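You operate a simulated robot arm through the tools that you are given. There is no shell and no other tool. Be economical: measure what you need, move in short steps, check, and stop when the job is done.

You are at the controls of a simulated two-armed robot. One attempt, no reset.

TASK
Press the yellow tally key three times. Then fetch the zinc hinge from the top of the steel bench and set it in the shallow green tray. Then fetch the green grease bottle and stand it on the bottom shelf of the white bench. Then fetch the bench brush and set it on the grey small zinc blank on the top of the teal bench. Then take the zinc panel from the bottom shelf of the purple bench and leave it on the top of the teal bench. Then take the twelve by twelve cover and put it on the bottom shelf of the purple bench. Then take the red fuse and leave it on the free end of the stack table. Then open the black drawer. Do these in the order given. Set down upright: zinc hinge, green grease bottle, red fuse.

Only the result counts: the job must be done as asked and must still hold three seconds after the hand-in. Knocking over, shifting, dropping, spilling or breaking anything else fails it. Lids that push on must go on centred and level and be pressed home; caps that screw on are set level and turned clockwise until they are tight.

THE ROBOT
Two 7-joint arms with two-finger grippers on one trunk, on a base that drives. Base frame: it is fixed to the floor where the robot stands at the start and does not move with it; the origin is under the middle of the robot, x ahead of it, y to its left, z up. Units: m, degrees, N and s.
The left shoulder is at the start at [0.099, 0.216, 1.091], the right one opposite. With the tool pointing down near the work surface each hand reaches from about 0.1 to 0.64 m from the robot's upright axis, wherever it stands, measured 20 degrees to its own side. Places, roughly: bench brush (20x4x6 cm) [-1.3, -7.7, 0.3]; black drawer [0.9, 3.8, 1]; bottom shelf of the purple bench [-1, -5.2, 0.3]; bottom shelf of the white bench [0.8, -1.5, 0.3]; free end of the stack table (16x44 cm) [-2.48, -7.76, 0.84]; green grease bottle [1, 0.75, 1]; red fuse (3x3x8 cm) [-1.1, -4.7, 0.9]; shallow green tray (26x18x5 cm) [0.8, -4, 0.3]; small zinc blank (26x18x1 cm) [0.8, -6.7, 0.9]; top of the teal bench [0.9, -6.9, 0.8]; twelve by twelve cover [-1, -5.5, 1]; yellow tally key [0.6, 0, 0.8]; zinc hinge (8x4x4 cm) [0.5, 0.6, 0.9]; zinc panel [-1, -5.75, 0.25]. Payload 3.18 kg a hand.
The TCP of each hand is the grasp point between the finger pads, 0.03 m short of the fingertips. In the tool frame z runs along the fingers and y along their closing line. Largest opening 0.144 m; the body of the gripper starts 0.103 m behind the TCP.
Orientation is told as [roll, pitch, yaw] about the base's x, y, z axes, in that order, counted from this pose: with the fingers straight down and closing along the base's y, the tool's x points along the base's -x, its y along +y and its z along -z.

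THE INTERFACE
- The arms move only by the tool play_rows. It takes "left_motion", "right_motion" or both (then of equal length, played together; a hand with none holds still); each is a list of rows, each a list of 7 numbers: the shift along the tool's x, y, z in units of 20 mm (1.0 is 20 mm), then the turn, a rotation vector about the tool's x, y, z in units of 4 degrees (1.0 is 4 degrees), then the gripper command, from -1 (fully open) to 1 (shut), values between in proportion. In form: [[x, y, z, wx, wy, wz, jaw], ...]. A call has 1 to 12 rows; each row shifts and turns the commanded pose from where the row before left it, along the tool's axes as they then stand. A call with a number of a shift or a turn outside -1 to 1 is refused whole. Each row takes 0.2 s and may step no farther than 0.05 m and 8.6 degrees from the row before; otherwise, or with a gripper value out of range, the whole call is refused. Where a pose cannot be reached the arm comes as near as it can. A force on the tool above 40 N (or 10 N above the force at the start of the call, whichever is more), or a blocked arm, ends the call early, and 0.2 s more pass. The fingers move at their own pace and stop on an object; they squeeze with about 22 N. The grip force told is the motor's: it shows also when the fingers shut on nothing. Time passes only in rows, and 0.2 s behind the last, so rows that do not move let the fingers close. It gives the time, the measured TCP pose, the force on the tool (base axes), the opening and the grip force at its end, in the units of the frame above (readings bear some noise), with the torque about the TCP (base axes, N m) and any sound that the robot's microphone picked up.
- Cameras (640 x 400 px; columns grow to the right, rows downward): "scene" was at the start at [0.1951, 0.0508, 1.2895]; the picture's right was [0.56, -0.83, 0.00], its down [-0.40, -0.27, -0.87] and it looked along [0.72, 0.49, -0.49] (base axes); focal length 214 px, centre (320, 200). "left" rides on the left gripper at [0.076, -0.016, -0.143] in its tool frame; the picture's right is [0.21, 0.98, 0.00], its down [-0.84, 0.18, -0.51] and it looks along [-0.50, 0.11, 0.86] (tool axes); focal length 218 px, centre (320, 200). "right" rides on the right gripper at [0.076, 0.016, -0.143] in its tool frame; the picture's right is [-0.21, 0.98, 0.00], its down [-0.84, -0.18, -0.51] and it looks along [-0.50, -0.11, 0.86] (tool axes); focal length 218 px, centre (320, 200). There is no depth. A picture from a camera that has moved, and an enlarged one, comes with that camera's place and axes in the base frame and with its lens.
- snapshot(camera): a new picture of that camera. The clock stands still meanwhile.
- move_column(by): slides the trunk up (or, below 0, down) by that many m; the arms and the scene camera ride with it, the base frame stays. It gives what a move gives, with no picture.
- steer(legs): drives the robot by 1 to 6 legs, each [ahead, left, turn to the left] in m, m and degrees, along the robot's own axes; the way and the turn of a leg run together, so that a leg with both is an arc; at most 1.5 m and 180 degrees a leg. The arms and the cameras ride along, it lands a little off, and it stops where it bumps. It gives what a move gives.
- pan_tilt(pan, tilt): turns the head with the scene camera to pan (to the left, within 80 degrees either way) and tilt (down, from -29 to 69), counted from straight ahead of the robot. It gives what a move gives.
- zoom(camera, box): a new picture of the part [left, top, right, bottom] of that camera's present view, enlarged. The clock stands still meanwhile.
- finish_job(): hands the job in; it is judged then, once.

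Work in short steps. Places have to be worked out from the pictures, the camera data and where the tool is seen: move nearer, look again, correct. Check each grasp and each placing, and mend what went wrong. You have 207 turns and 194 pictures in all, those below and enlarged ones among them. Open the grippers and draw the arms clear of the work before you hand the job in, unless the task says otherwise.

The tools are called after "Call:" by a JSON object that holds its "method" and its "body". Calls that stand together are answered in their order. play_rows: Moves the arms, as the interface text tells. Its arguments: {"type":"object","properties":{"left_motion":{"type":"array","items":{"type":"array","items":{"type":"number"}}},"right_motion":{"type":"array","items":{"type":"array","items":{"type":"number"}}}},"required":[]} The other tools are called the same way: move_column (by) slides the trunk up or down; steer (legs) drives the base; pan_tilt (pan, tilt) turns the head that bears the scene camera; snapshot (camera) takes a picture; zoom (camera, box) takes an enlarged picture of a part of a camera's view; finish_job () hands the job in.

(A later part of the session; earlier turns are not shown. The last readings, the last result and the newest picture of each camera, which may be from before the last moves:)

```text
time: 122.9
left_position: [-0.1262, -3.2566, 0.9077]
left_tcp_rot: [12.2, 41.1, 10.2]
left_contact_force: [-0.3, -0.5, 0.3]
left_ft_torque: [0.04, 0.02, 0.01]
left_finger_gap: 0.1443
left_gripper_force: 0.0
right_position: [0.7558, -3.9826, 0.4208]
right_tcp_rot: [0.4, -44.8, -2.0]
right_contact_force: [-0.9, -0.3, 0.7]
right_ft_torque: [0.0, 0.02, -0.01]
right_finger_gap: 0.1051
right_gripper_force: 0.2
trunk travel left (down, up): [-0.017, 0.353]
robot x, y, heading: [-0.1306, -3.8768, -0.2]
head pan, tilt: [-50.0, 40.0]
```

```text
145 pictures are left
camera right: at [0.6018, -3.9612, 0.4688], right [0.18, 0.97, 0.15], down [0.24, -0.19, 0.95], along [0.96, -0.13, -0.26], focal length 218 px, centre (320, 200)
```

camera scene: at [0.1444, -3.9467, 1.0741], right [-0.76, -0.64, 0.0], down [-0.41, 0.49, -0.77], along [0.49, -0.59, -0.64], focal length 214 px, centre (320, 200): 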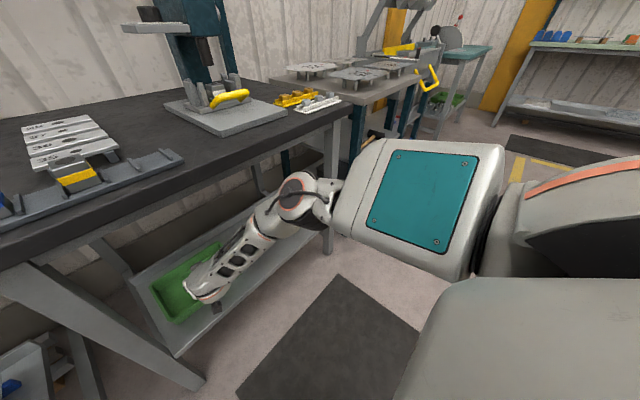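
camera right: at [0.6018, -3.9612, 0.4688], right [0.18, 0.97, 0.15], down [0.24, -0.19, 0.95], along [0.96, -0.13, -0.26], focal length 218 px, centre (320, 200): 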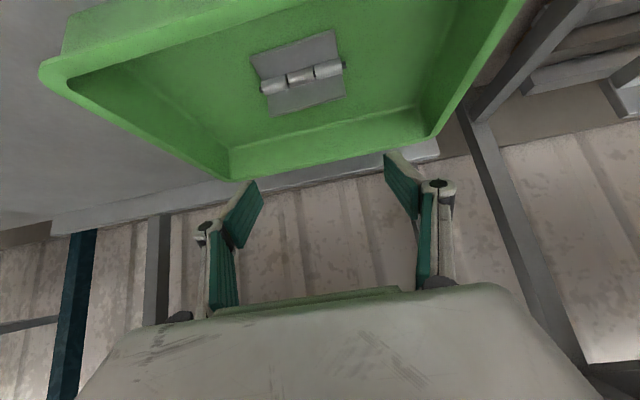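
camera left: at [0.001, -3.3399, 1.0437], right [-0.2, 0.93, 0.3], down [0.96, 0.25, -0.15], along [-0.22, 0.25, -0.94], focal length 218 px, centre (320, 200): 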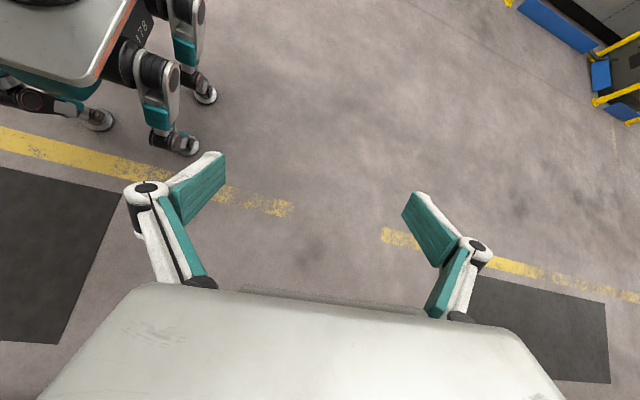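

The hinge stands in the tray. I back straight out, then raise the trunk partway and drive back toward the steel bench for the bottle.

Call:
{"method": "steer", "body": {"legs": [[-0.4, 0, 0]]}}

Call:
{"method": "move_column", "body": {"by": 0.1}}

Call:
{"method": "play_rows", "body": {"right_motion": [[-0.3, 0, -0.95, 0, 0, 0, 0], [-0.3, 0, -0.95, 0, 0, 0, 0], [-0.3, 0, -0.95, 0, 0, 0, 0], [-0.3, 0, -0.95, 0, 0, 0, 0], [-0.3, 0, -0.95, 0, 0, 0, 0], [-0.5, 0, -0.8, 0, 0, 0, 0], [-0.7, 0, -0.7, 0, 0, 0, 0], [-0.7, 0, -0.7, 0, 0, 0, 0], [-0.7, 0, -0.7, 0, 0, 0, 0], [-0.7, 0, -0.7, 0, 0, 0, 0], [-0.7, 0, -0.7, 0, 0, 0, 0], [-0.7, 0, -0.7, 0, 0, 0, 0]]}}

```text
time: 125.3
left_position: [-0.5135, -3.2558, 0.9074]
left_tcp_rot: [12.2, 41.1, 10.0]
left_contact_force: [-0.5, 0.4, -0.6]
left_ft_torque: [0.02, -0.03, 0.0]
left_finger_gap: 0.1443
left_gripper_force: 0.1
right_position: [0.3642, -3.9839, 0.42]
right_tcp_rot: [0.4, -44.7, -2.2]
right_contact_force: [-0.8, -0.5, -0.3]
right_ft_torque: [0.0, 0.02, -0.03]
right_finger_gap: 0.1053
right_gripper_force: 0.1
trunk travel left (down, up): [-0.017, 0.353]
robot x, y, heading: [-0.5242, -3.8805, -0.6]
head pan, tilt: [-50.0, 40.0]
```

```text
time: 126.7
left_position: [-0.5132, -3.2561, 1.0069]
left_tcp_rot: [12.2, 41.4, 10.0]
left_contact_force: [0.1, -0.1, 0.5]
left_ft_torque: [0.02, 0.06, 0.03]
left_finger_gap: 0.1441
left_gripper_force: 0.0
right_position: [0.3644, -3.985, 0.516]
right_tcp_rot: [0.4, -44.4, -2.2]
right_contact_force: [0.1, -0.3, -0.7]
right_ft_torque: [0.02, -0.05, -0.02]
right_finger_gap: 0.1054
right_gripper_force: 0.0
trunk travel left (down, up): [-0.117, 0.253]
robot x, y, heading: [-0.526, -3.8783, -0.3]
head pan, tilt: [-50.0, 40.0]
```

```text
time: 129.3
left_position: [-0.5144, -3.2566, 1.0071]
left_tcp_rot: [12.2, 41.1, 10.0]
left_contact_force: [0.2, 0.7, -0.4]
left_ft_torque: [0.0, -0.01, -0.01]
left_finger_gap: 0.1441
left_gripper_force: 0.1
right_position: [0.3143, -3.9823, 0.7471]
right_tcp_rot: [0.4, -44.8, -2.2]
right_contact_force: [0.1, -0.4, 0.1]
right_ft_torque: [0.0, -0.03, 0.01]
right_finger_gap: 0.0719
right_gripper_force: 0.1
trunk travel left (down, up): [-0.117, 0.253]
robot x, y, heading: [-0.5311, -3.8805, -0.0]
head pan, tilt: [-50.0, 40.0]
```

I drive left along the aisle in two stages, checking drift.

Call:
{"method": "steer", "body": {"legs": [[-0.1, 0, 0], [0, 1.5, 0], [0, 1.0, 0]]}}

```text
time: 152.0
left_position: [-0.6675, -0.761, 1.006]
left_tcp_rot: [12.1, 41.1, 11.6]
left_contact_force: [-0.1, -0.2, 0.4]
left_ft_torque: [0.01, 0.0, 0.0]
left_finger_gap: 0.1441
left_gripper_force: 0.1
right_position: [0.1797, -1.4662, 0.7453]
right_tcp_rot: [0.3, -44.7, -0.7]
right_contact_force: [-0.6, 0.2, 0.0]
right_ft_torque: [0.03, 0.02, 0.01]
right_finger_gap: 0.0719
right_gripper_force: 0.0
trunk travel left (down, up): [-0.117, 0.253]
robot x, y, heading: [-0.6629, -1.3811, 1.2]
head pan, tilt: [-50.0, 40.0]
```

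I'm passing the white bench, so I look at its bottom shelf now to plan the bottle's placing.

Call:
{"method": "pan_tilt", "body": {"pan": 0, "tilt": 25}}

Call:
{"method": "snapshot", "body": {"camera": "scene"}}

```text
time: 153.2
left_position: [-0.6674, -0.7608, 1.0069]
left_tcp_rot: [12.2, 41.1, 11.5]
left_contact_force: [-0.7, -1.3, 0.0]
left_ft_torque: [0.03, 0.03, 0.02]
left_finger_gap: 0.1439
left_gripper_force: 0.0
right_position: [0.1804, -1.4653, 0.7467]
right_tcp_rot: [0.4, -44.7, -0.6]
right_contact_force: [0.3, 1.1, -0.2]
right_ft_torque: [0.0, 0.01, 0.0]
right_finger_gap: 0.0721
right_gripper_force: 0.2
trunk travel left (down, up): [-0.117, 0.253]
robot x, y, heading: [-0.6624, -1.3815, 1.1]
head pan, tilt: [0.0, 25.0]
```

```text
144 pictures are left
camera scene: at [-0.3904, -1.3748, 1.2283], right [0.02, -1.0, 0.0], down [-0.42, -0.01, -0.91], along [0.91, 0.02, -0.42], focal length 214 px, centre (320, 200)
```

scene: 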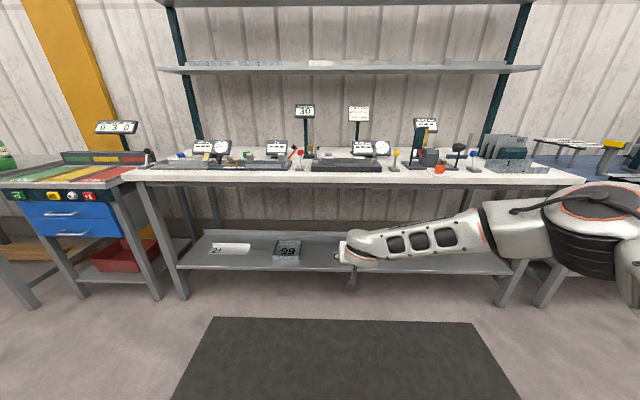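

The shelf has free room right of the "99" plate. Continuing to the steel bench.

Call:
{"method": "steer", "body": {"legs": [[0, 0, -1.2], [0, 1.5, 0], [0, 0.66, 0]]}}

Call:
{"method": "pan_tilt", "body": {"pan": 0, "tilt": 25}}

Call:
{"method": "snapshot", "body": {"camera": "scene"}}

```text
time: 168.5
left_position: [-0.6657, 0.8208, 1.007]
left_tcp_rot: [12.2, 41.2, 10.5]
left_contact_force: [-0.2, 0.7, -0.4]
left_ft_torque: [0.02, 0.01, 0.0]
left_finger_gap: 0.1439
left_gripper_force: 0.0
right_position: [0.1691, 0.1022, 0.7463]
right_tcp_rot: [0.3, -44.8, -1.5]
right_contact_force: [-0.1, 0.1, 0.1]
right_ft_torque: [-0.04, 0.0, 0.0]
right_finger_gap: 0.0717
right_gripper_force: 0.1
trunk travel left (down, up): [-0.117, 0.253]
robot x, y, heading: [-0.672, 0.2028, 0.2]
head pan, tilt: [0.0, 25.0]
stopped in leg 3: the robot was blocked; the commanded pose is now the measured one
```

```text
time: 169.1
left_position: [-0.6658, 0.82, 1.0081]
left_tcp_rot: [12.2, 41.1, 10.5]
left_contact_force: [0.7, 0.3, -0.1]
left_ft_torque: [0.0, 0.02, 0.02]
left_finger_gap: 0.1441
left_gripper_force: 0.0
right_position: [0.1691, 0.1016, 0.7466]
right_tcp_rot: [0.4, -44.8, -1.6]
right_contact_force: [-0.1, -0.1, -0.5]
right_ft_torque: [0.02, 0.0, 0.0]
right_finger_gap: 0.072
right_gripper_force: 0.0
trunk travel left (down, up): [-0.117, 0.253]
robot x, y, heading: [-0.6722, 0.2013, 0.3]
head pan, tilt: [0.0, 25.0]
```

```text
143 pictures are left
camera scene: at [-0.3992, 0.2019, 1.2283], right [0.01, -1.0, 0.0], down [-0.42, 0.0, -0.91], along [0.91, 0.0, -0.42], focal length 214 px, centre (320, 200)
```

scene: 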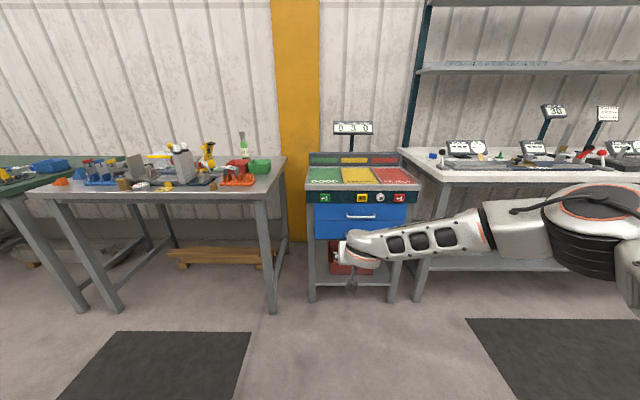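

The base bumped into something on the left. I look that way.

Call:
{"method": "pan_tilt", "body": {"pan": 80, "tilt": 35}}

Call:
{"method": "snapshot", "body": {"camera": "scene"}}

Call:
{"method": "snapshot", "body": {"camera": "left"}}

```text
time: 170.6
left_position: [-0.6647, 0.8203, 1.006]
left_tcp_rot: [12.2, 41.1, 10.5]
left_contact_force: [0.3, 0.3, -0.2]
left_ft_torque: [0.0, -0.03, 0.0]
left_finger_gap: 0.1441
left_gripper_force: 0.1
right_position: [0.169, 0.1025, 0.7457]
right_tcp_rot: [0.6, -44.8, -1.6]
right_contact_force: [-0.8, 0.4, -0.1]
right_ft_torque: [0.02, -0.02, -0.03]
right_finger_gap: 0.0719
right_gripper_force: 0.0
trunk travel left (down, up): [-0.117, 0.253]
robot x, y, heading: [-0.6751, 0.1978, 0.3]
head pan, tilt: [80.0, 35.0]
```

```text
142 pictures are left
camera scene: at [-0.4765, 0.2884, 1.2126], right [0.99, -0.17, 0.0], down [-0.1, -0.57, -0.82], along [0.14, 0.81, -0.57], focal length 214 px, centre (320, 200)
```

scene: 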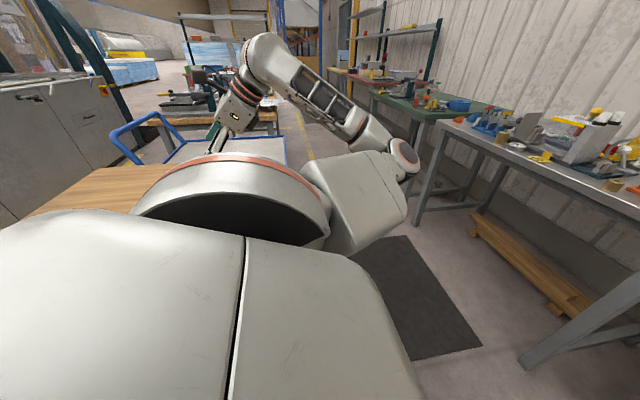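

```text
141 pictures are left
camera left: at [-0.6262, 0.7809, 1.1596], right [-0.19, 0.94, 0.29], down [0.96, 0.25, -0.15], along [-0.21, 0.25, -0.94], focal length 218 px, centre (320, 200)
```

left: 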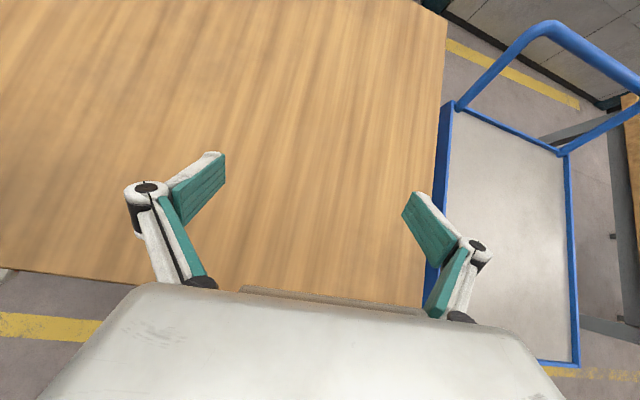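

The base met the wooden table behind. I raise the right hand above bench height, sidestep right, and pull forward off the table.

Call:
{"method": "play_rows", "body": {"right_motion": [[-0.7, 0, -0.7, 0, 0, 0, -1], [-0.7, 0, -0.7, 0, 0, 0, -1], [-0.7, 0, -0.7, 0, 0, 0, -1], [-0.7, 0, -0.7, 0, 0, 0, -1], [-0.7, 0, -0.7, 0, 0, 0, -1], [-0.7, 0, -0.7, 0, 0, 0, -1], [-0.7, 0, -0.7, 0, 0, 0, -1], [-0.7, 0, -0.7, 0, 0, 0, -1], [-0.7, 0, -0.7, 0, 0, 0, -1], [-0.7, 0, -0.7, 0, 0, 0, -1], [-0.7, 0, -0.7, 0, 0, 0, -1], [-0.7, 0, -0.7, 0, 0, 0, -1]]}}

Call:
{"method": "steer", "body": {"legs": [[0, -0.08, 0], [0.3, 0, 0]]}}

```text
time: 173.2
left_position: [-0.6661, 0.8221, 1.0073]
left_tcp_rot: [12.3, 41.1, 10.5]
left_contact_force: [-0.7, 0.6, -0.1]
left_ft_torque: [0.01, 0.0, 0.01]
left_finger_gap: 0.1438
left_gripper_force: 0.0
right_position: [0.1692, 0.1011, 0.9835]
right_tcp_rot: [0.5, -44.7, -1.6]
right_contact_force: [0.6, -0.4, -0.2]
right_ft_torque: [0.04, 0.01, -0.01]
right_finger_gap: 0.144
right_gripper_force: 0.0
trunk travel left (down, up): [-0.117, 0.253]
robot x, y, heading: [-0.673, 0.2002, 0.2]
head pan, tilt: [80.0, 35.0]
```

```text
time: 176.2
left_position: [-0.3642, 0.7429, 1.0065]
left_tcp_rot: [12.2, 41.1, 10.4]
left_contact_force: [1.0, -0.3, 0.0]
left_ft_torque: [-0.03, 0.0, 0.02]
left_finger_gap: 0.1443
left_gripper_force: 0.0
right_position: [0.4695, 0.0215, 0.9832]
right_tcp_rot: [0.5, -44.7, -1.7]
right_contact_force: [-0.4, 0.5, -0.3]
right_ft_torque: [-0.01, -0.01, -0.02]
right_finger_gap: 0.1438
right_gripper_force: 0.0
trunk travel left (down, up): [-0.117, 0.253]
robot x, y, heading: [-0.3714, 0.1199, 0.5]
head pan, tilt: [80.0, 35.0]
```

I retract the hand 14 cm to keep clear of the tally display, then move forward and left past the table.

Call:
{"method": "play_rows", "body": {"right_motion": [[0.7, 0, -0.7, 0, 0, 0, -1], [0.7, 0, -0.7, 0, 0, 0, -1], [0.7, 0, -0.7, 0, 0, 0, -1], [0.7, 0, -0.7, 0, 0, 0, -1], [0.7, 0, -0.7, 0, 0, 0, -1], [0.7, 0, -0.7, 0, 0, 0, -1], [0.3, 0, -1, 0, 0, 0, -1], [0.0, 0, -1, 0, 0, 0, -1]]}}

Call:
{"method": "steer", "body": {"legs": [[0.25, 0, -0.5], [0, 0.66, 0]]}}

Call:
{"method": "pan_tilt", "body": {"pan": 0, "tilt": 35}}

Call:
{"method": "snapshot", "body": {"camera": "scene"}}

Call:
{"method": "snapshot", "body": {"camera": "right"}}

```text
time: 178.0
left_position: [-0.3646, 0.7423, 1.0076]
left_tcp_rot: [12.2, 41.1, 10.5]
left_contact_force: [0.3, 0.4, -1.1]
left_ft_torque: [0.01, -0.02, 0.02]
left_finger_gap: 0.1439
left_gripper_force: 0.0
right_position: [0.3193, 0.0254, 1.0073]
right_tcp_rot: [0.5, -44.8, -1.7]
right_contact_force: [-0.3, -0.5, -0.1]
right_ft_torque: [0.01, -0.05, -0.01]
right_finger_gap: 0.144
right_gripper_force: 0.0
trunk travel left (down, up): [-0.117, 0.253]
robot x, y, heading: [-0.3666, 0.1218, 0.3]
head pan, tilt: [80.0, 35.0]
```

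```text
time: 185.6
left_position: [-0.1073, 1.3974, 1.0062]
left_tcp_rot: [12.2, 41.0, 10.0]
left_contact_force: [0.0, 0.7, 0.9]
left_ft_torque: [-0.02, 0.03, 0.0]
left_finger_gap: 0.1441
left_gripper_force: 0.2
right_position: [0.5711, 0.6752, 1.0075]
right_tcp_rot: [0.5, -44.8, -2.1]
right_contact_force: [0.5, 0.1, 0.4]
right_ft_torque: [-0.01, 0.0, 0.03]
right_finger_gap: 0.1438
right_gripper_force: 0.1
trunk travel left (down, up): [-0.117, 0.253]
robot x, y, heading: [-0.1223, 0.7773, -0.2]
head pan, tilt: [80.0, 35.0]
```

```text
time: 187.2
left_position: [-0.1072, 1.3978, 1.0072]
left_tcp_rot: [12.3, 41.1, 10.0]
left_contact_force: [-0.2, -0.7, 0.0]
left_ft_torque: [0.0, 0.03, 0.0]
left_finger_gap: 0.1438
left_gripper_force: 0.1
right_position: [0.5717, 0.6738, 1.007]
right_tcp_rot: [0.6, -44.8, -2.1]
right_contact_force: [0.1, -0.1, -0.5]
right_ft_torque: [-0.02, 0.0, -0.03]
right_finger_gap: 0.144
right_gripper_force: 0.0
trunk travel left (down, up): [-0.117, 0.253]
robot x, y, heading: [-0.1145, 0.7747, -0.3]
head pan, tilt: [0.0, 35.0]
```

```text
140 pictures are left
camera scene: at [0.15, 0.7763, 1.2126], right [0.0, -1.0, 0.0], down [-0.57, 0.0, -0.82], along [0.82, 0.0, -0.57], focal length 214 px, centre (320, 200)
```

scene: 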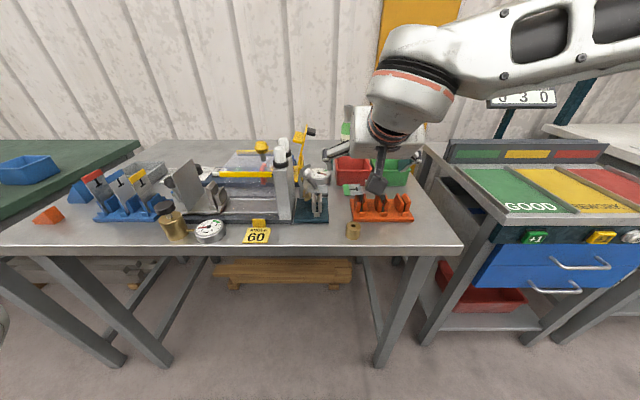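

```text
139 pictures are left
camera right: at [0.4167, 0.6961, 1.0558], right [0.18, 0.97, 0.15], down [0.24, -0.19, 0.95], along [0.96, -0.13, -0.26], focal length 218 px, centre (320, 200)
```

right: 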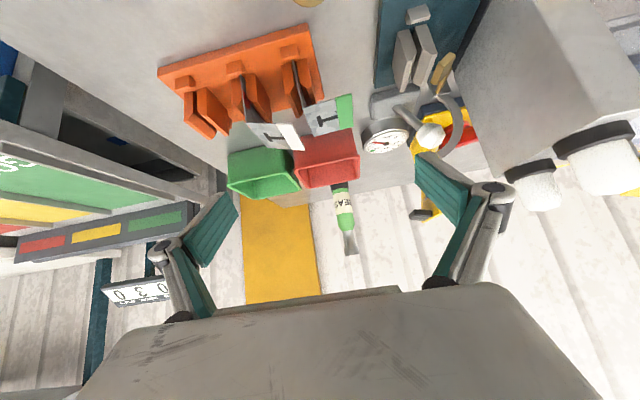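

The bottle stands behind the red bin at about x≈0.93, y≈0.68, body z 0.84–1.0. I raise the hand, narrow the opening to 9 cm and drive 0.16 m closer.

Call:
{"method": "play_rows", "body": {"right_motion": [[-0.7, 0, -0.7, 0, 0, 0, -0.25], [-0.7, 0, -0.7, 0, 0, 0, -0.25], [-0.7, 0, -0.7, 0, 0, 0, -0.25], [-0.35, 0, -0.35, 0, 0, 0, -0.25]]}}

Call:
{"method": "steer", "body": {"legs": [[0.16, 0, 0]]}}

Call:
{"method": "snapshot", "body": {"camera": "right"}}

Call:
{"method": "snapshot", "body": {"camera": "scene"}}

```text
time: 188.2
left_position: [-0.1055, 1.3977, 1.0072]
left_tcp_rot: [12.3, 41.1, 9.9]
left_contact_force: [-0.2, -0.4, 0.2]
left_ft_torque: [0.05, 0.0, 0.0]
left_finger_gap: 0.1441
left_gripper_force: 0.0
right_position: [0.5705, 0.6754, 1.0756]
right_tcp_rot: [0.4, -44.8, -2.2]
right_contact_force: [-1.2, 0.6, -0.4]
right_ft_torque: [0.04, 0.01, 0.0]
right_finger_gap: 0.0901
right_gripper_force: 0.0
trunk travel left (down, up): [-0.117, 0.253]
robot x, y, heading: [-0.121, 0.7759, -0.4]
head pan, tilt: [0.0, 35.0]
```

```text
time: 189.6
left_position: [0.0494, 1.3971, 1.0067]
left_tcp_rot: [12.3, 41.1, 10.1]
left_contact_force: [0.7, -0.6, -0.9]
left_ft_torque: [-0.02, 0.03, 0.03]
left_finger_gap: 0.1439
left_gripper_force: 0.0
right_position: [0.7284, 0.6752, 1.076]
right_tcp_rot: [0.5, -44.6, -1.9]
right_contact_force: [0.5, -0.7, -0.6]
right_ft_torque: [-0.02, 0.03, -0.01]
right_finger_gap: 0.0901
right_gripper_force: 0.1
trunk travel left (down, up): [-0.117, 0.253]
robot x, y, heading: [0.0368, 0.7746, -0.2]
head pan, tilt: [0.0, 35.0]
```

```text
138 pictures are left
camera right: at [0.5746, 0.6966, 1.1242], right [0.18, 0.97, 0.15], down [0.24, -0.19, 0.95], along [0.96, -0.13, -0.26], focal length 218 px, centre (320, 200)
```

right: 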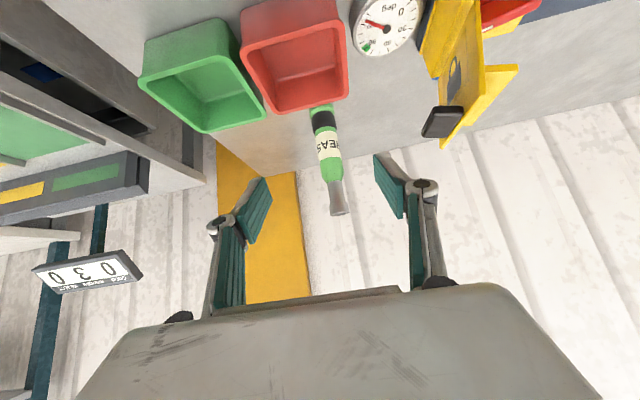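

```text
137 pictures are left
camera scene: at [0.3075, 0.7763, 1.2125], right [0.0, -1.0, 0.0], down [-0.57, 0.0, -0.82], along [0.82, 0.0, -0.57], focal length 214 px, centre (320, 200)
```

scene: 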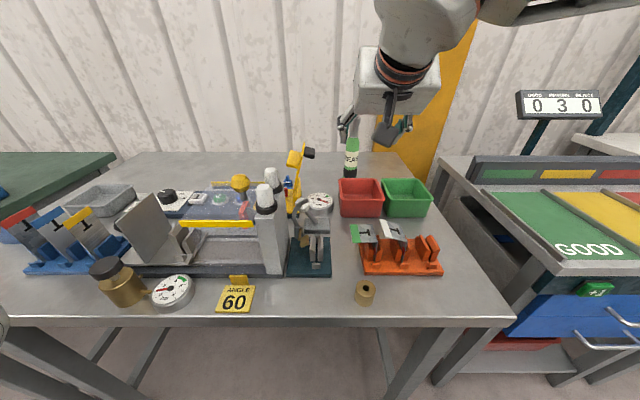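

The bottle base is near [0.95, 0.677]. I approach along the finger direction and stop about 6 cm short.

Call:
{"method": "play_rows", "body": {"right_motion": [[-0.875, 0.04, 0.5, 0, 0, 0, -0.25], [-0.875, 0.04, 0.5, 0, 0, 0, -0.25], [-0.875, 0.04, 0.5, 0, 0, 0, -0.25], [-0.875, 0.04, 0.5, 0, 0, 0, -0.25], [0, 0.04, 1, 0, 0, 0, -0.25], [0, 0.04, 1, 0, 0, 0, -0.25], [0, 0.04, 1, 0, 0, 0, -0.25], [0, 0.04, 1, 0, 0, 0, -0.25], [0, 0.04, 1, 0, 0, 0, -0.25], [0, 0.04, 1, 0, 0, 0, -0.25]]}}

Call:
{"method": "snapshot", "body": {"camera": "right"}}

Call:
{"method": "zoom", "body": {"camera": "scene", "box": [280, 100, 460, 230]}}

```text
time: 191.8
left_position: [0.0491, 1.3973, 1.0069]
left_tcp_rot: [12.1, 41.1, 10.1]
left_contact_force: [0.1, -0.1, 0.4]
left_ft_torque: [-0.02, -0.01, -0.01]
left_finger_gap: 0.1439
left_gripper_force: 0.1
right_position: [0.8911, 0.6811, 1.0094]
right_tcp_rot: [0.4, -44.6, -2.1]
right_contact_force: [0.2, 1.0, -1.0]
right_ft_torque: [-0.02, 0.02, -0.01]
right_finger_gap: 0.0899
right_gripper_force: 0.1
trunk travel left (down, up): [-0.117, 0.253]
robot x, y, heading: [0.0362, 0.7797, -0.2]
head pan, tilt: [0.0, 35.0]
```

```text
136 pictures are left
camera right: at [0.7374, 0.7009, 1.058], right [0.18, 0.97, 0.15], down [0.24, -0.19, 0.95], along [0.96, -0.13, -0.26], focal length 218 px, centre (320, 200)
```

right: 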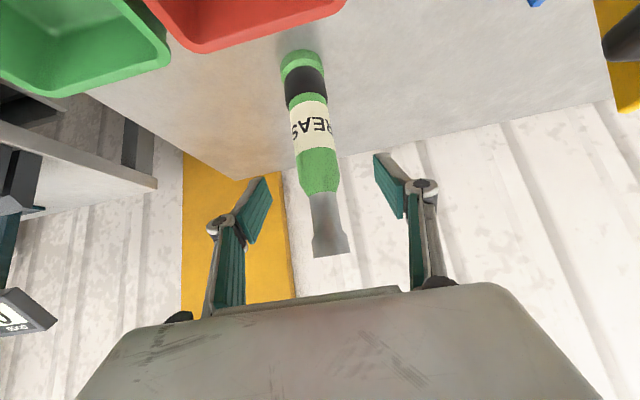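

```text
3.08 times, centred on (370, 165) of scene
camera zoom: at [0.3077, 0.7763, 1.2123], right [0.0, -1.0, 0.0], down [-0.57, 0.0, -0.82], along [0.82, 0.0, -0.57], focal length 660 px, centre (166, 308)
```

zoom: 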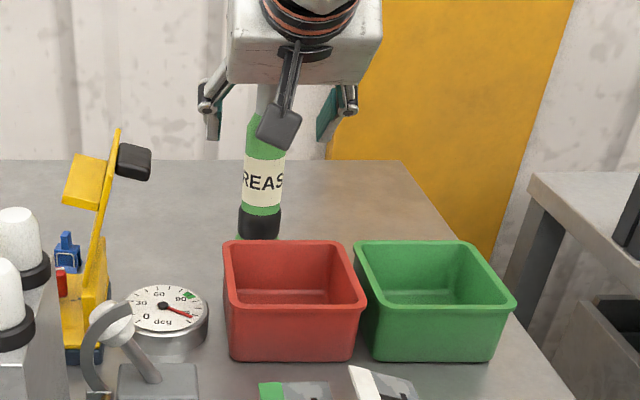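

The bottle is at [0.938, 0.677] and well centred between the fingers. Final approach, then close.

Call:
{"method": "play_rows", "body": {"right_motion": [[0.15, 0, 0.98, 0, 0, 0, -0.25], [0.15, 0, 0.98, 0, 0, 0, -0.25], [0.15, -0.05, 0.98, 0, 0, 0, -0.25], [0.15, -0.05, 0.98, 0, 0, 0, -0.25]]}}

Call:
{"method": "snapshot", "body": {"camera": "right"}}

```text
time: 192.8
left_position: [0.049, 1.3971, 1.0064]
left_tcp_rot: [12.3, 41.2, 10.2]
left_contact_force: [-0.1, 1.0, 0.7]
left_ft_torque: [-0.02, 0.0, -0.01]
left_finger_gap: 0.144
left_gripper_force: 0.0
right_position: [0.9363, 0.6754, 0.948]
right_tcp_rot: [0.4, -44.7, -1.9]
right_contact_force: [0.6, 1.0, -0.5]
right_ft_torque: [-0.02, -0.01, -0.02]
right_finger_gap: 0.0898
right_gripper_force: 0.0
trunk travel left (down, up): [-0.117, 0.253]
robot x, y, heading: [0.0345, 0.7775, -0.1]
head pan, tilt: [0.0, 35.0]
```

```text
134 pictures are left
camera right: at [0.7825, 0.6967, 0.9953], right [0.18, 0.97, 0.15], down [0.24, -0.19, 0.95], along [0.96, -0.13, -0.26], focal length 218 px, centre (320, 200)
```

right: 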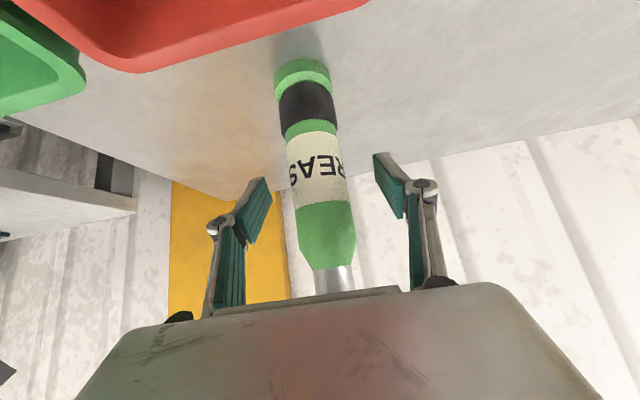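

Call:
{"method": "play_rows", "body": {"right_motion": [[0, 0, 0, 0, 0, 0, 0.1], [0, 0, 0, 0, 0, 0, 0.5], [0, 0, 0, 0, 0, 0, 1], [0, 0, 0, 0, 0, 0, 1], [-0.35, 0, -0.35, 0, 0, 0, 1], [-0.35, 0, -0.35, 0, 0, 0, 1]]}}

Call:
{"method": "snapshot", "body": {"camera": "right"}}

```text
time: 194.2
left_position: [0.049, 1.3974, 1.0074]
left_tcp_rot: [12.2, 41.1, 10.1]
left_contact_force: [-0.1, 0.3, -0.5]
left_ft_torque: [-0.01, -0.02, 0.03]
left_finger_gap: 0.1439
left_gripper_force: 0.0
right_position: [0.9367, 0.6752, 0.9679]
right_tcp_rot: [0.4, -44.6, -2.0]
right_contact_force: [0.1, 0.2, -2.9]
right_ft_torque: [-0.01, -0.04, 0.03]
right_finger_gap: 0.0372
right_gripper_force: 22.5
trunk travel left (down, up): [-0.117, 0.253]
robot x, y, heading: [0.0353, 0.7753, -0.1]
head pan, tilt: [0.0, 35.0]
```

```text
133 pictures are left
camera right: at [0.7827, 0.6961, 1.016], right [0.18, 0.97, 0.15], down [0.24, -0.19, 0.95], along [0.96, -0.13, -0.26], focal length 218 px, centre (320, 200)
```

right: 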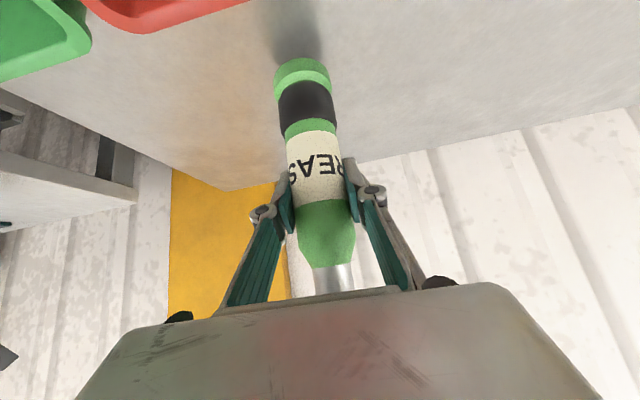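

Bottle gripped and lifted 2 cm. I lift further and retract before driving.

Call:
{"method": "play_rows", "body": {"right_motion": [[-0.7, 0, -0.7, 0, 0, 0, 1], [-0.7, 0, -0.7, 0, 0, 0, 1], [-0.7, 0, -0.7, 0, 0, 0, 1], [-0.7, 0, -0.7, 0, 0, 0, 1], [-0.7, 0, -0.7, 0, 0, 0, 1], [-0.7, 0, -0.7, 0, 0, 0, 1], [-0.7, 0, -0.7, 0, 0, 0, 1]]}}

Call:
{"method": "steer", "body": {"legs": [[-0.16, 0, 0]]}}

Call:
{"method": "play_rows", "body": {"right_motion": [[0.7, 0, -0.7, 0, 0, 0, 1], [0.7, 0, -0.7, 0, 0, 0, 1], [0.7, 0, -0.7, 0, 0, 0, 1], [0.7, 0, -0.7, 0, 0, 0, 1], [0.7, 0, -0.7, 0, 0, 0, 1], [0.7, 0, -0.7, 0, 0, 0, 1], [0.7, 0, -0.7, 0, 0, 0, 1], [0.7, 0, -0.7, 0, 0, 0, 1], [0.7, 0, -0.7, 0, 0, 0, 1]]}}

```text
time: 195.8
left_position: [0.0479, 1.3965, 1.0068]
left_tcp_rot: [12.2, 41.1, 10.0]
left_contact_force: [-0.4, 0.2, -0.4]
left_ft_torque: [0.01, -0.05, -0.01]
left_finger_gap: 0.1439
left_gripper_force: 0.0
right_position: [0.9377, 0.676, 1.1057]
right_tcp_rot: [0.5, -44.8, -2.0]
right_contact_force: [-0.1, 0.2, -3.7]
right_ft_torque: [0.01, 0.0, -0.03]
right_finger_gap: 0.0371
right_gripper_force: 21.8
trunk travel left (down, up): [-0.117, 0.253]
robot x, y, heading: [0.0356, 0.7755, 0.0]
head pan, tilt: [0.0, 35.0]
```

```text
time: 197.2
left_position: [-0.1091, 1.3966, 1.0065]
left_tcp_rot: [12.2, 41.2, 10.2]
left_contact_force: [0.1, 0.6, -0.2]
left_ft_torque: [-0.01, -0.05, -0.02]
left_finger_gap: 0.144
left_gripper_force: 0.1
right_position: [0.7801, 0.6771, 1.1038]
right_tcp_rot: [0.5, -44.7, -1.9]
right_contact_force: [0.1, -1.1, -1.9]
right_ft_torque: [0.0, -0.01, 0.03]
right_finger_gap: 0.037
right_gripper_force: 21.9
trunk travel left (down, up): [-0.117, 0.253]
robot x, y, heading: [-0.1213, 0.7778, 0.1]
head pan, tilt: [0.0, 35.0]
```

```text
time: 199.2
left_position: [-0.1094, 1.3982, 1.0067]
left_tcp_rot: [12.1, 41.1, 10.1]
left_contact_force: [0.0, -0.4, 1.3]
left_ft_torque: [0.01, 0.02, -0.02]
left_finger_gap: 0.1439
left_gripper_force: 0.1
right_position: [0.5996, 0.6828, 1.1055]
right_tcp_rot: [0.6, -45.0, -1.9]
right_contact_force: [0.3, 0.6, -3.7]
right_ft_torque: [-0.02, -0.01, -0.02]
right_finger_gap: 0.0373
right_gripper_force: 22.1
trunk travel left (down, up): [-0.117, 0.253]
robot x, y, heading: [-0.1241, 0.7775, -0.0]
head pan, tilt: [0.0, 35.0]
```

Driving right toward the white bench, easing back once past the wooden table.

Call:
{"method": "steer", "body": {"legs": [[0, -0.9, 0], [-0.3, -1.3, 0]]}}

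Call:
{"method": "pan_tilt", "body": {"pan": -10, "tilt": 30}}

Call:
{"method": "snapshot", "body": {"camera": "scene"}}

```text
time: 218.5
left_position: [-0.4204, -0.781, 1.0071]
left_tcp_rot: [12.1, 41.2, 10.3]
left_contact_force: [-0.2, 0.9, -1.2]
left_ft_torque: [0.03, 0.01, 0.01]
left_finger_gap: 0.1443
left_gripper_force: 0.0
right_position: [0.2921, -1.4926, 1.1047]
right_tcp_rot: [0.5, -44.6, -1.7]
right_contact_force: [0.1, 0.1, -2.9]
right_ft_torque: [-0.03, -0.02, 0.0]
right_finger_gap: 0.0371
right_gripper_force: 22.4
trunk travel left (down, up): [-0.117, 0.253]
robot x, y, heading: [-0.4306, -1.3974, -0.1]
head pan, tilt: [0.0, 35.0]
```

```text
time: 219.2
left_position: [-0.4215, -0.7792, 1.007]
left_tcp_rot: [12.2, 41.0, 10.4]
left_contact_force: [-0.5, -0.1, 0.9]
left_ft_torque: [-0.01, 0.02, 0.01]
left_finger_gap: 0.1436
left_gripper_force: 0.0
right_position: [0.2921, -1.4914, 1.1051]
right_tcp_rot: [0.3, -44.7, -1.7]
right_contact_force: [0.2, 1.1, -3.0]
right_ft_torque: [0.02, -0.02, -0.02]
right_finger_gap: 0.0373
right_gripper_force: 22.0
trunk travel left (down, up): [-0.117, 0.253]
robot x, y, heading: [-0.4281, -1.4031, 0.2]
head pan, tilt: [-10.0, 30.0]
```

```text
132 pictures are left
camera scene: at [-0.1594, -1.4156, 1.2202], right [-0.17, -0.99, 0.0], down [-0.49, 0.09, -0.87], along [0.85, -0.15, -0.5], focal length 214 px, centre (320, 200)
```

scene: 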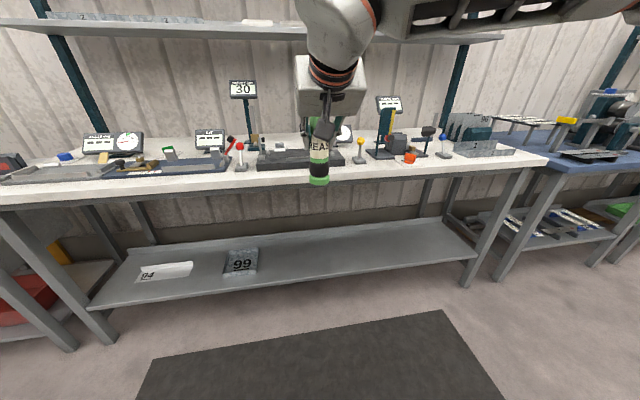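

The shelf is free right of the "99" plate; I target about [0.70, −1.64]. I lower the trunk, then lower and extend the arm in front of the shelf.

Call:
{"method": "move_column", "body": {"by": -0.115}}

Call:
{"method": "play_rows", "body": {"right_motion": [[0.41, 0, 0.87, 0, 0, 0, 1], [0.41, 0, 0.87, 0, 0, 0, 1], [0.41, 0, 0.87, 0, 0, 0, 1], [0.41, 0, 0.87, 0, 0, 0, 1], [0.41, 0, 0.87, 0, 0, 0, 1], [0.41, 0, 0.87, 0, 0, 0, 1], [0.41, 0, 0.87, 0, 0, 0, 1], [0.41, 0, 0.87, 0, 0, 0, 1], [0.41, 0, 0.87, 0, 0, 0, 1], [0.41, 0, 0.87, 0, 0, 0, 1], [0.41, 0, 0.87, 0, 0, 0, 1], [0.41, 0, 0.87, 0, 0, 0, 1]]}}

```text
time: 220.7
left_position: [-0.4223, -0.7802, 0.8927]
left_tcp_rot: [12.1, 41.0, 10.3]
left_contact_force: [-0.8, 0.0, 0.5]
left_ft_torque: [-0.01, -0.04, 0.03]
left_finger_gap: 0.1439
left_gripper_force: 0.0
right_position: [0.29, -1.4906, 0.9921]
right_tcp_rot: [0.5, -45.0, -1.8]
right_contact_force: [-0.2, 0.6, -2.0]
right_ft_torque: [0.0, 0.0, 0.02]
right_finger_gap: 0.037
right_gripper_force: 22.3
trunk travel left (down, up): [-0.002, 0.368]
robot x, y, heading: [-0.4326, -1.4002, 0.1]
head pan, tilt: [-10.0, 30.0]
```

```text
time: 223.3
left_position: [-0.4213, -0.7809, 0.8921]
left_tcp_rot: [12.2, 41.2, 10.2]
left_contact_force: [-0.4, -1.1, 0.2]
left_ft_torque: [-0.01, -0.03, 0.0]
left_finger_gap: 0.1438
left_gripper_force: 0.0
right_position: [0.3709, -1.4936, 0.7733]
right_tcp_rot: [0.5, -44.7, -1.7]
right_contact_force: [-0.4, -0.3, -3.0]
right_ft_torque: [0.0, -0.02, 0.02]
right_finger_gap: 0.0373
right_gripper_force: 21.7
trunk travel left (down, up): [-0.002, 0.368]
robot x, y, heading: [-0.431, -1.3974, 0.2]
head pan, tilt: [-10.0, 30.0]
```

Call:
{"method": "play_rows", "body": {"right_motion": [[0.41, 0, 0.87, 0, 0, 0, 1], [0.41, 0, 0.87, 0, 0, 0, 1], [0.41, 0, 0.87, 0, 0, 0, 1], [0.41, 0, 0.87, 0, 0, 0, 1], [0.41, 0, 0.87, 0, 0, 0, 1], [0.41, 0, 0.87, 0, 0, 0, 1], [0.41, 0, 0.87, 0, 0, 0, 1], [0.41, 0, 0.87, 0, 0, 0, 1], [0.41, 0, 0.87, 0, 0, 0, 1], [0.41, 0, 0.87, 0, 0, 0, 1], [0.41, 0, 0.87, 0, 0, 0, 1], [0.7, 0, 0.7, 0, 0, 0, 1]]}}

Call:
{"method": "play_rows", "body": {"right_motion": [[0.7, 0, 0.7, 0, 0, 0, 1], [0.7, 0, 0.7, 0, 0, 0, 1], [0.7, 0, 0.7, 0, 0, 0, 1], [0.7, 0, 0.7, 0, 0, 0, 1], [0.7, 0, 0.7, 0, 0, 0, 1]]}}

Call:
{"method": "snapshot", "body": {"camera": "scene"}}

Call:
{"method": "snapshot", "body": {"camera": "right"}}

```text
time: 225.9
left_position: [-0.4216, -0.7797, 0.8927]
left_tcp_rot: [12.2, 41.2, 10.3]
left_contact_force: [0.3, 0.3, 0.2]
left_ft_torque: [0.0, 0.01, 0.03]
left_finger_gap: 0.1438
left_gripper_force: 0.0
right_position: [0.4379, -1.493, 0.5519]
right_tcp_rot: [0.5, -44.7, -1.7]
right_contact_force: [-0.2, 0.3, -3.1]
right_ft_torque: [0.02, -0.03, 0.02]
right_finger_gap: 0.0371
right_gripper_force: 22.0
trunk travel left (down, up): [-0.002, 0.368]
robot x, y, heading: [-0.4336, -1.3993, 0.0]
head pan, tilt: [-10.0, 30.0]
```

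```text
time: 227.1
left_position: [-0.422, -0.7798, 0.8915]
left_tcp_rot: [12.2, 41.2, 10.3]
left_contact_force: [0.8, -0.7, 0.8]
left_ft_torque: [0.0, -0.01, 0.01]
left_finger_gap: 0.144
left_gripper_force: 0.1
right_position: [0.439, -1.4942, 0.4549]
right_tcp_rot: [0.5, -44.7, -1.7]
right_contact_force: [0.5, -0.2, -2.8]
right_ft_torque: [0.03, 0.01, 0.05]
right_finger_gap: 0.0372
right_gripper_force: 22.0
trunk travel left (down, up): [-0.002, 0.368]
robot x, y, heading: [-0.435, -1.4044, 0.2]
head pan, tilt: [-10.0, 30.0]
```

```text
131 pictures are left
camera scene: at [-0.0504, -1.4153, 1.0711], right [-0.17, -0.99, 0.0], down [-0.49, 0.09, -0.87], along [0.85, -0.15, -0.5], focal length 214 px, centre (320, 200)
```

scene: 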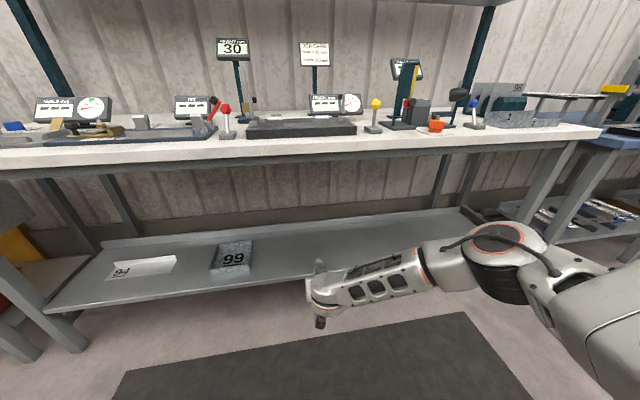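

```text
130 pictures are left
camera right: at [0.2849, -1.4744, 0.5019], right [0.17, 0.97, 0.15], down [0.24, -0.19, 0.95], along [0.96, -0.13, -0.26], focal length 218 px, centre (320, 200)
```

right: 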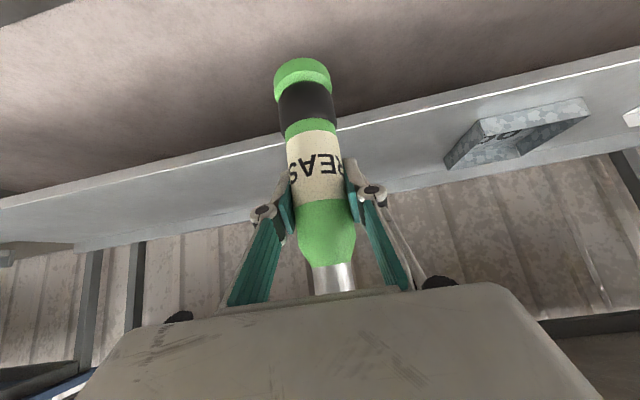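

I sidestep 0.15 m right, then drive forward 0.28 m so the bottle is over the free part of the shelf.

Call:
{"method": "steer", "body": {"legs": [[0, -0.15, 0], [0.28, 0, 0]]}}

Call:
{"method": "snapshot", "body": {"camera": "right"}}

Call:
{"method": "snapshot", "body": {"camera": "scene"}}

```text
time: 230.5
left_position: [-0.1449, -0.9244, 0.8922]
left_tcp_rot: [12.2, 41.3, 10.4]
left_contact_force: [1.3, 0.1, -0.3]
left_ft_torque: [0.01, 0.01, -0.01]
left_finger_gap: 0.1438
left_gripper_force: 0.0
right_position: [0.7162, -1.6383, 0.4536]
right_tcp_rot: [0.3, -44.7, -1.7]
right_contact_force: [-0.3, -0.8, -3.7]
right_ft_torque: [-0.01, -0.04, 0.03]
right_finger_gap: 0.037
right_gripper_force: 22.3
trunk travel left (down, up): [-0.002, 0.368]
robot x, y, heading: [-0.1517, -1.5446, 0.3]
head pan, tilt: [-10.0, 30.0]
```

```text
129 pictures are left
camera right: at [0.5618, -1.6183, 0.5021], right [0.17, 0.97, 0.15], down [0.24, -0.19, 0.95], along [0.96, -0.13, -0.26], focal length 218 px, centre (320, 200)
```

right: 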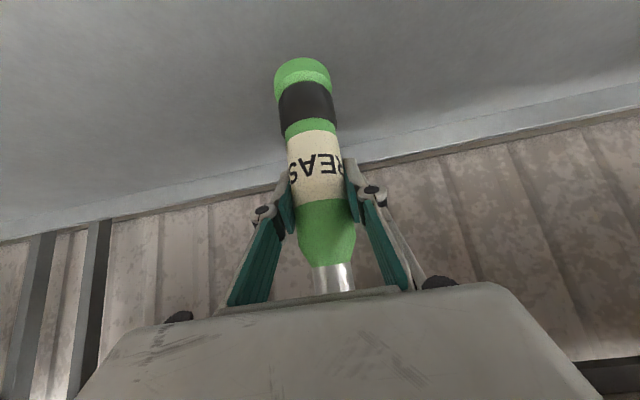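

```text
128 pictures are left
camera scene: at [0.2266, -1.5595, 1.0711], right [-0.17, -0.99, 0.0], down [-0.49, 0.09, -0.87], along [0.85, -0.15, -0.5], focal length 214 px, centre (320, 200)
```

scene: 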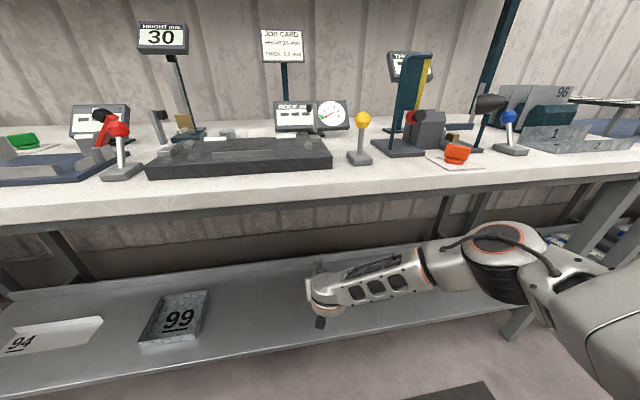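

Bottle is well inside the shelf. I lower with force checks.

Call:
{"method": "play_rows", "body": {"right_motion": [[0.35, 0, 0.35, 0, 0, 0, 1], [0.35, 0, 0.35, 0, 0, 0, 1], [0.15, 0, 0.15, 0, 0, 0, 1], [0.15, 0, 0.15, 0, 0, 0, 1]]}}

Call:
{"method": "play_rows", "body": {"right_motion": [[0.1, 0, 0.1, 0, 0, 0, 1], [0.1, 0, 0.1, 0, 0, 0, 1], [0.1, 0, 0.1, 0, 0, 0, 1], [0.1, 0, 0.1, 0, 0, 0, 1]]}}

Call:
{"method": "snapshot", "body": {"camera": "right"}}

```text
time: 231.5
left_position: [-0.1453, -0.9244, 0.8922]
left_tcp_rot: [12.1, 41.1, 10.3]
left_contact_force: [0.0, -0.4, 0.4]
left_ft_torque: [-0.02, 0.0, -0.01]
left_finger_gap: 0.1439
left_gripper_force: 0.0
right_position: [0.7165, -1.639, 0.4255]
right_tcp_rot: [0.5, -44.7, -1.7]
right_contact_force: [0.1, -0.1, -2.7]
right_ft_torque: [0.01, 0.0, -0.01]
right_finger_gap: 0.0371
right_gripper_force: 21.8
trunk travel left (down, up): [-0.002, 0.368]
robot x, y, heading: [-0.155, -1.5434, 0.3]
head pan, tilt: [-10.0, 30.0]
```

```text
time: 232.5
left_position: [-0.1446, -0.9249, 0.8921]
left_tcp_rot: [12.2, 41.0, 10.4]
left_contact_force: [0.9, -0.1, 0.5]
left_ft_torque: [0.01, 0.01, -0.01]
left_finger_gap: 0.1439
left_gripper_force: 0.2
right_position: [0.718, -1.6379, 0.4145]
right_tcp_rot: [0.4, -44.7, -1.7]
right_contact_force: [-0.2, 0.2, -3.9]
right_ft_torque: [0.02, 0.01, 0.0]
right_finger_gap: 0.0372
right_gripper_force: 22.7
trunk travel left (down, up): [-0.002, 0.368]
robot x, y, heading: [-0.1515, -1.547, -0.0]
head pan, tilt: [-10.0, 30.0]
```

```text
127 pictures are left
camera right: at [0.5615, -1.6184, 0.4623], right [0.17, 0.97, 0.15], down [0.24, -0.19, 0.95], along [0.96, -0.13, -0.26], focal length 218 px, centre (320, 200)
```

right: 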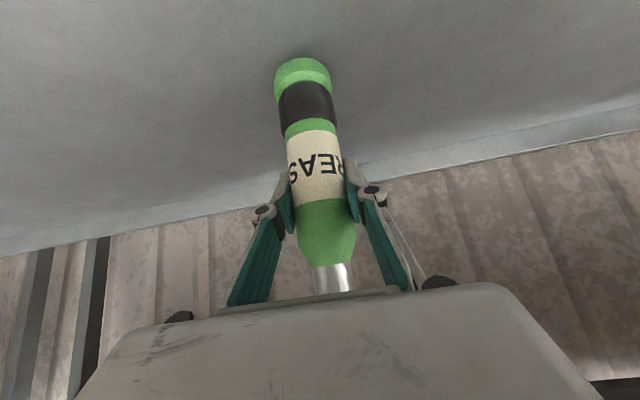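

Call:
{"method": "play_rows", "body": {"right_motion": [[0.1, 0, 0.1, 0, 0, 0, 1], [0.1, 0, 0.1, 0, 0, 0, 1], [0.1, 0, 0.1, 0, 0, 0, 1]]}}

Call:
{"method": "play_rows", "body": {"right_motion": [[0.1, 0, 0.1, 0, 0, 0, 1], [0.1, 0, 0.1, 0, 0, 0, 1]]}}

```text
time: 233.3
left_position: [-0.1444, -0.9246, 0.8921]
left_tcp_rot: [12.1, 41.1, 10.5]
left_contact_force: [-0.3, 1.1, 0.4]
left_ft_torque: [-0.02, -0.02, -0.02]
left_finger_gap: 0.1439
left_gripper_force: 0.0
right_position: [0.7154, -1.6373, 0.4061]
right_tcp_rot: [0.5, -44.7, -1.7]
right_contact_force: [-0.5, 1.1, -2.8]
right_ft_torque: [0.0, -0.04, 0.0]
right_finger_gap: 0.037
right_gripper_force: 22.1
trunk travel left (down, up): [-0.002, 0.368]
robot x, y, heading: [-0.1546, -1.5422, 0.1]
head pan, tilt: [-10.0, 30.0]
```

```text
time: 233.9
left_position: [-0.1453, -0.9249, 0.8916]
left_tcp_rot: [12.2, 41.2, 10.4]
left_contact_force: [-0.2, -0.6, -1.2]
left_ft_torque: [0.01, -0.01, 0.02]
left_finger_gap: 0.1441
left_gripper_force: 0.0
right_position: [0.7158, -1.6381, 0.4009]
right_tcp_rot: [0.5, -44.8, -1.7]
right_contact_force: [-0.7, -0.4, -2.9]
right_ft_torque: [-0.02, -0.03, 0.01]
right_finger_gap: 0.037
right_gripper_force: 21.7
trunk travel left (down, up): [-0.002, 0.368]
robot x, y, heading: [-0.1502, -1.5433, 0.2]
head pan, tilt: [-10.0, 30.0]
```

Call:
{"method": "play_rows", "body": {"right_motion": [[0.08, 0, 0.08, 0, 0, 0, 1], [0.08, 0, 0.08, 0, 0, 0, 1]]}}

Call:
{"method": "play_rows", "body": {"right_motion": [[0.08, 0, 0.08, 0, 0, 0, 1], [0.08, 0, 0.08, 0, 0, 0, 1]]}}

```text
time: 234.5
left_position: [-0.1458, -0.9232, 0.8921]
left_tcp_rot: [12.2, 41.0, 10.2]
left_contact_force: [-0.5, -0.8, 0.4]
left_ft_torque: [-0.01, 0.0, 0.0]
left_finger_gap: 0.1443
left_gripper_force: 0.1
right_position: [0.7159, -1.638, 0.3991]
right_tcp_rot: [0.5, -45.0, -1.8]
right_contact_force: [-2.7, 0.1, 7.2]
right_ft_torque: [-0.08, 0.53, -0.04]
right_finger_gap: 0.0372
right_gripper_force: 21.7
trunk travel left (down, up): [-0.002, 0.368]
robot x, y, heading: [-0.1525, -1.5475, 0.2]
head pan, tilt: [-10.0, 30.0]
```

```text
time: 235.1
left_position: [-0.1454, -0.9242, 0.8917]
left_tcp_rot: [12.2, 41.0, 10.3]
left_contact_force: [-0.1, 0.2, -0.2]
left_ft_torque: [-0.01, 0.03, -0.01]
left_finger_gap: 0.1441
left_gripper_force: 0.0
right_position: [0.7187, -1.6385, 0.395]
right_tcp_rot: [0.5, -45.0, -1.8]
right_contact_force: [0.0, -0.1, 16.0]
right_ft_torque: [0.03, -0.08, 0.03]
right_finger_gap: 0.0371
right_gripper_force: 22.4
trunk travel left (down, up): [-0.002, 0.368]
robot x, y, heading: [-0.15, -1.5433, 0.2]
head pan, tilt: [-10.0, 30.0]
```

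The bottle is on the shelf. I ease up 3 mm, release, and withdraw along the finger direction.

Call:
{"method": "play_rows", "body": {"right_motion": [[-0.09, 0, -0.09, 0, 0, 0, 1], [0, 0, 0, 0, 0, 0, 0.3], [0, 0, 0, 0, 0, 0, -0.25], [0, 0, 0, 0, 0, 0, -0.25], [0, 0, -0.5, 0, 0, 0, -0.25], [0, 0, -1, 0, 0, 0, -0.25], [0, 0, -1, 0, 0, 0, -0.25], [0, 0, -1, 0, 0, 0, -0.25], [0, 0, -1, 0, 0, 0, -0.25]]}}

Call:
{"method": "snapshot", "body": {"camera": "right"}}

```text
time: 237.1
left_position: [-0.1452, -0.9248, 0.8921]
left_tcp_rot: [12.2, 41.2, 10.4]
left_contact_force: [0.3, 0.2, -0.2]
left_ft_torque: [0.0, 0.0, -0.01]
left_finger_gap: 0.1439
left_gripper_force: 0.2
right_position: [0.6528, -1.6367, 0.458]
right_tcp_rot: [0.4, -44.6, -1.8]
right_contact_force: [0.2, 0.2, 0.4]
right_ft_torque: [0.01, -0.02, -0.01]
right_finger_gap: 0.0899
right_gripper_force: 0.1
trunk travel left (down, up): [-0.002, 0.368]
robot x, y, heading: [-0.1527, -1.5463, 0.3]
head pan, tilt: [-10.0, 30.0]
```

```text
126 pictures are left
camera right: at [0.4971, -1.6162, 0.5062], right [0.17, 0.97, 0.15], down [0.24, -0.19, 0.95], along [0.96, -0.13, -0.26], focal length 218 px, centre (320, 200)
```

right: 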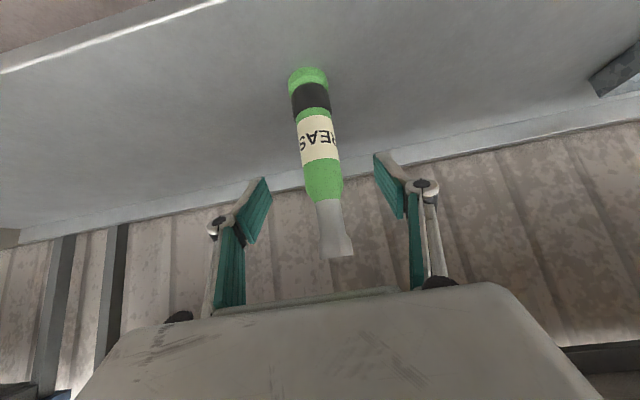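

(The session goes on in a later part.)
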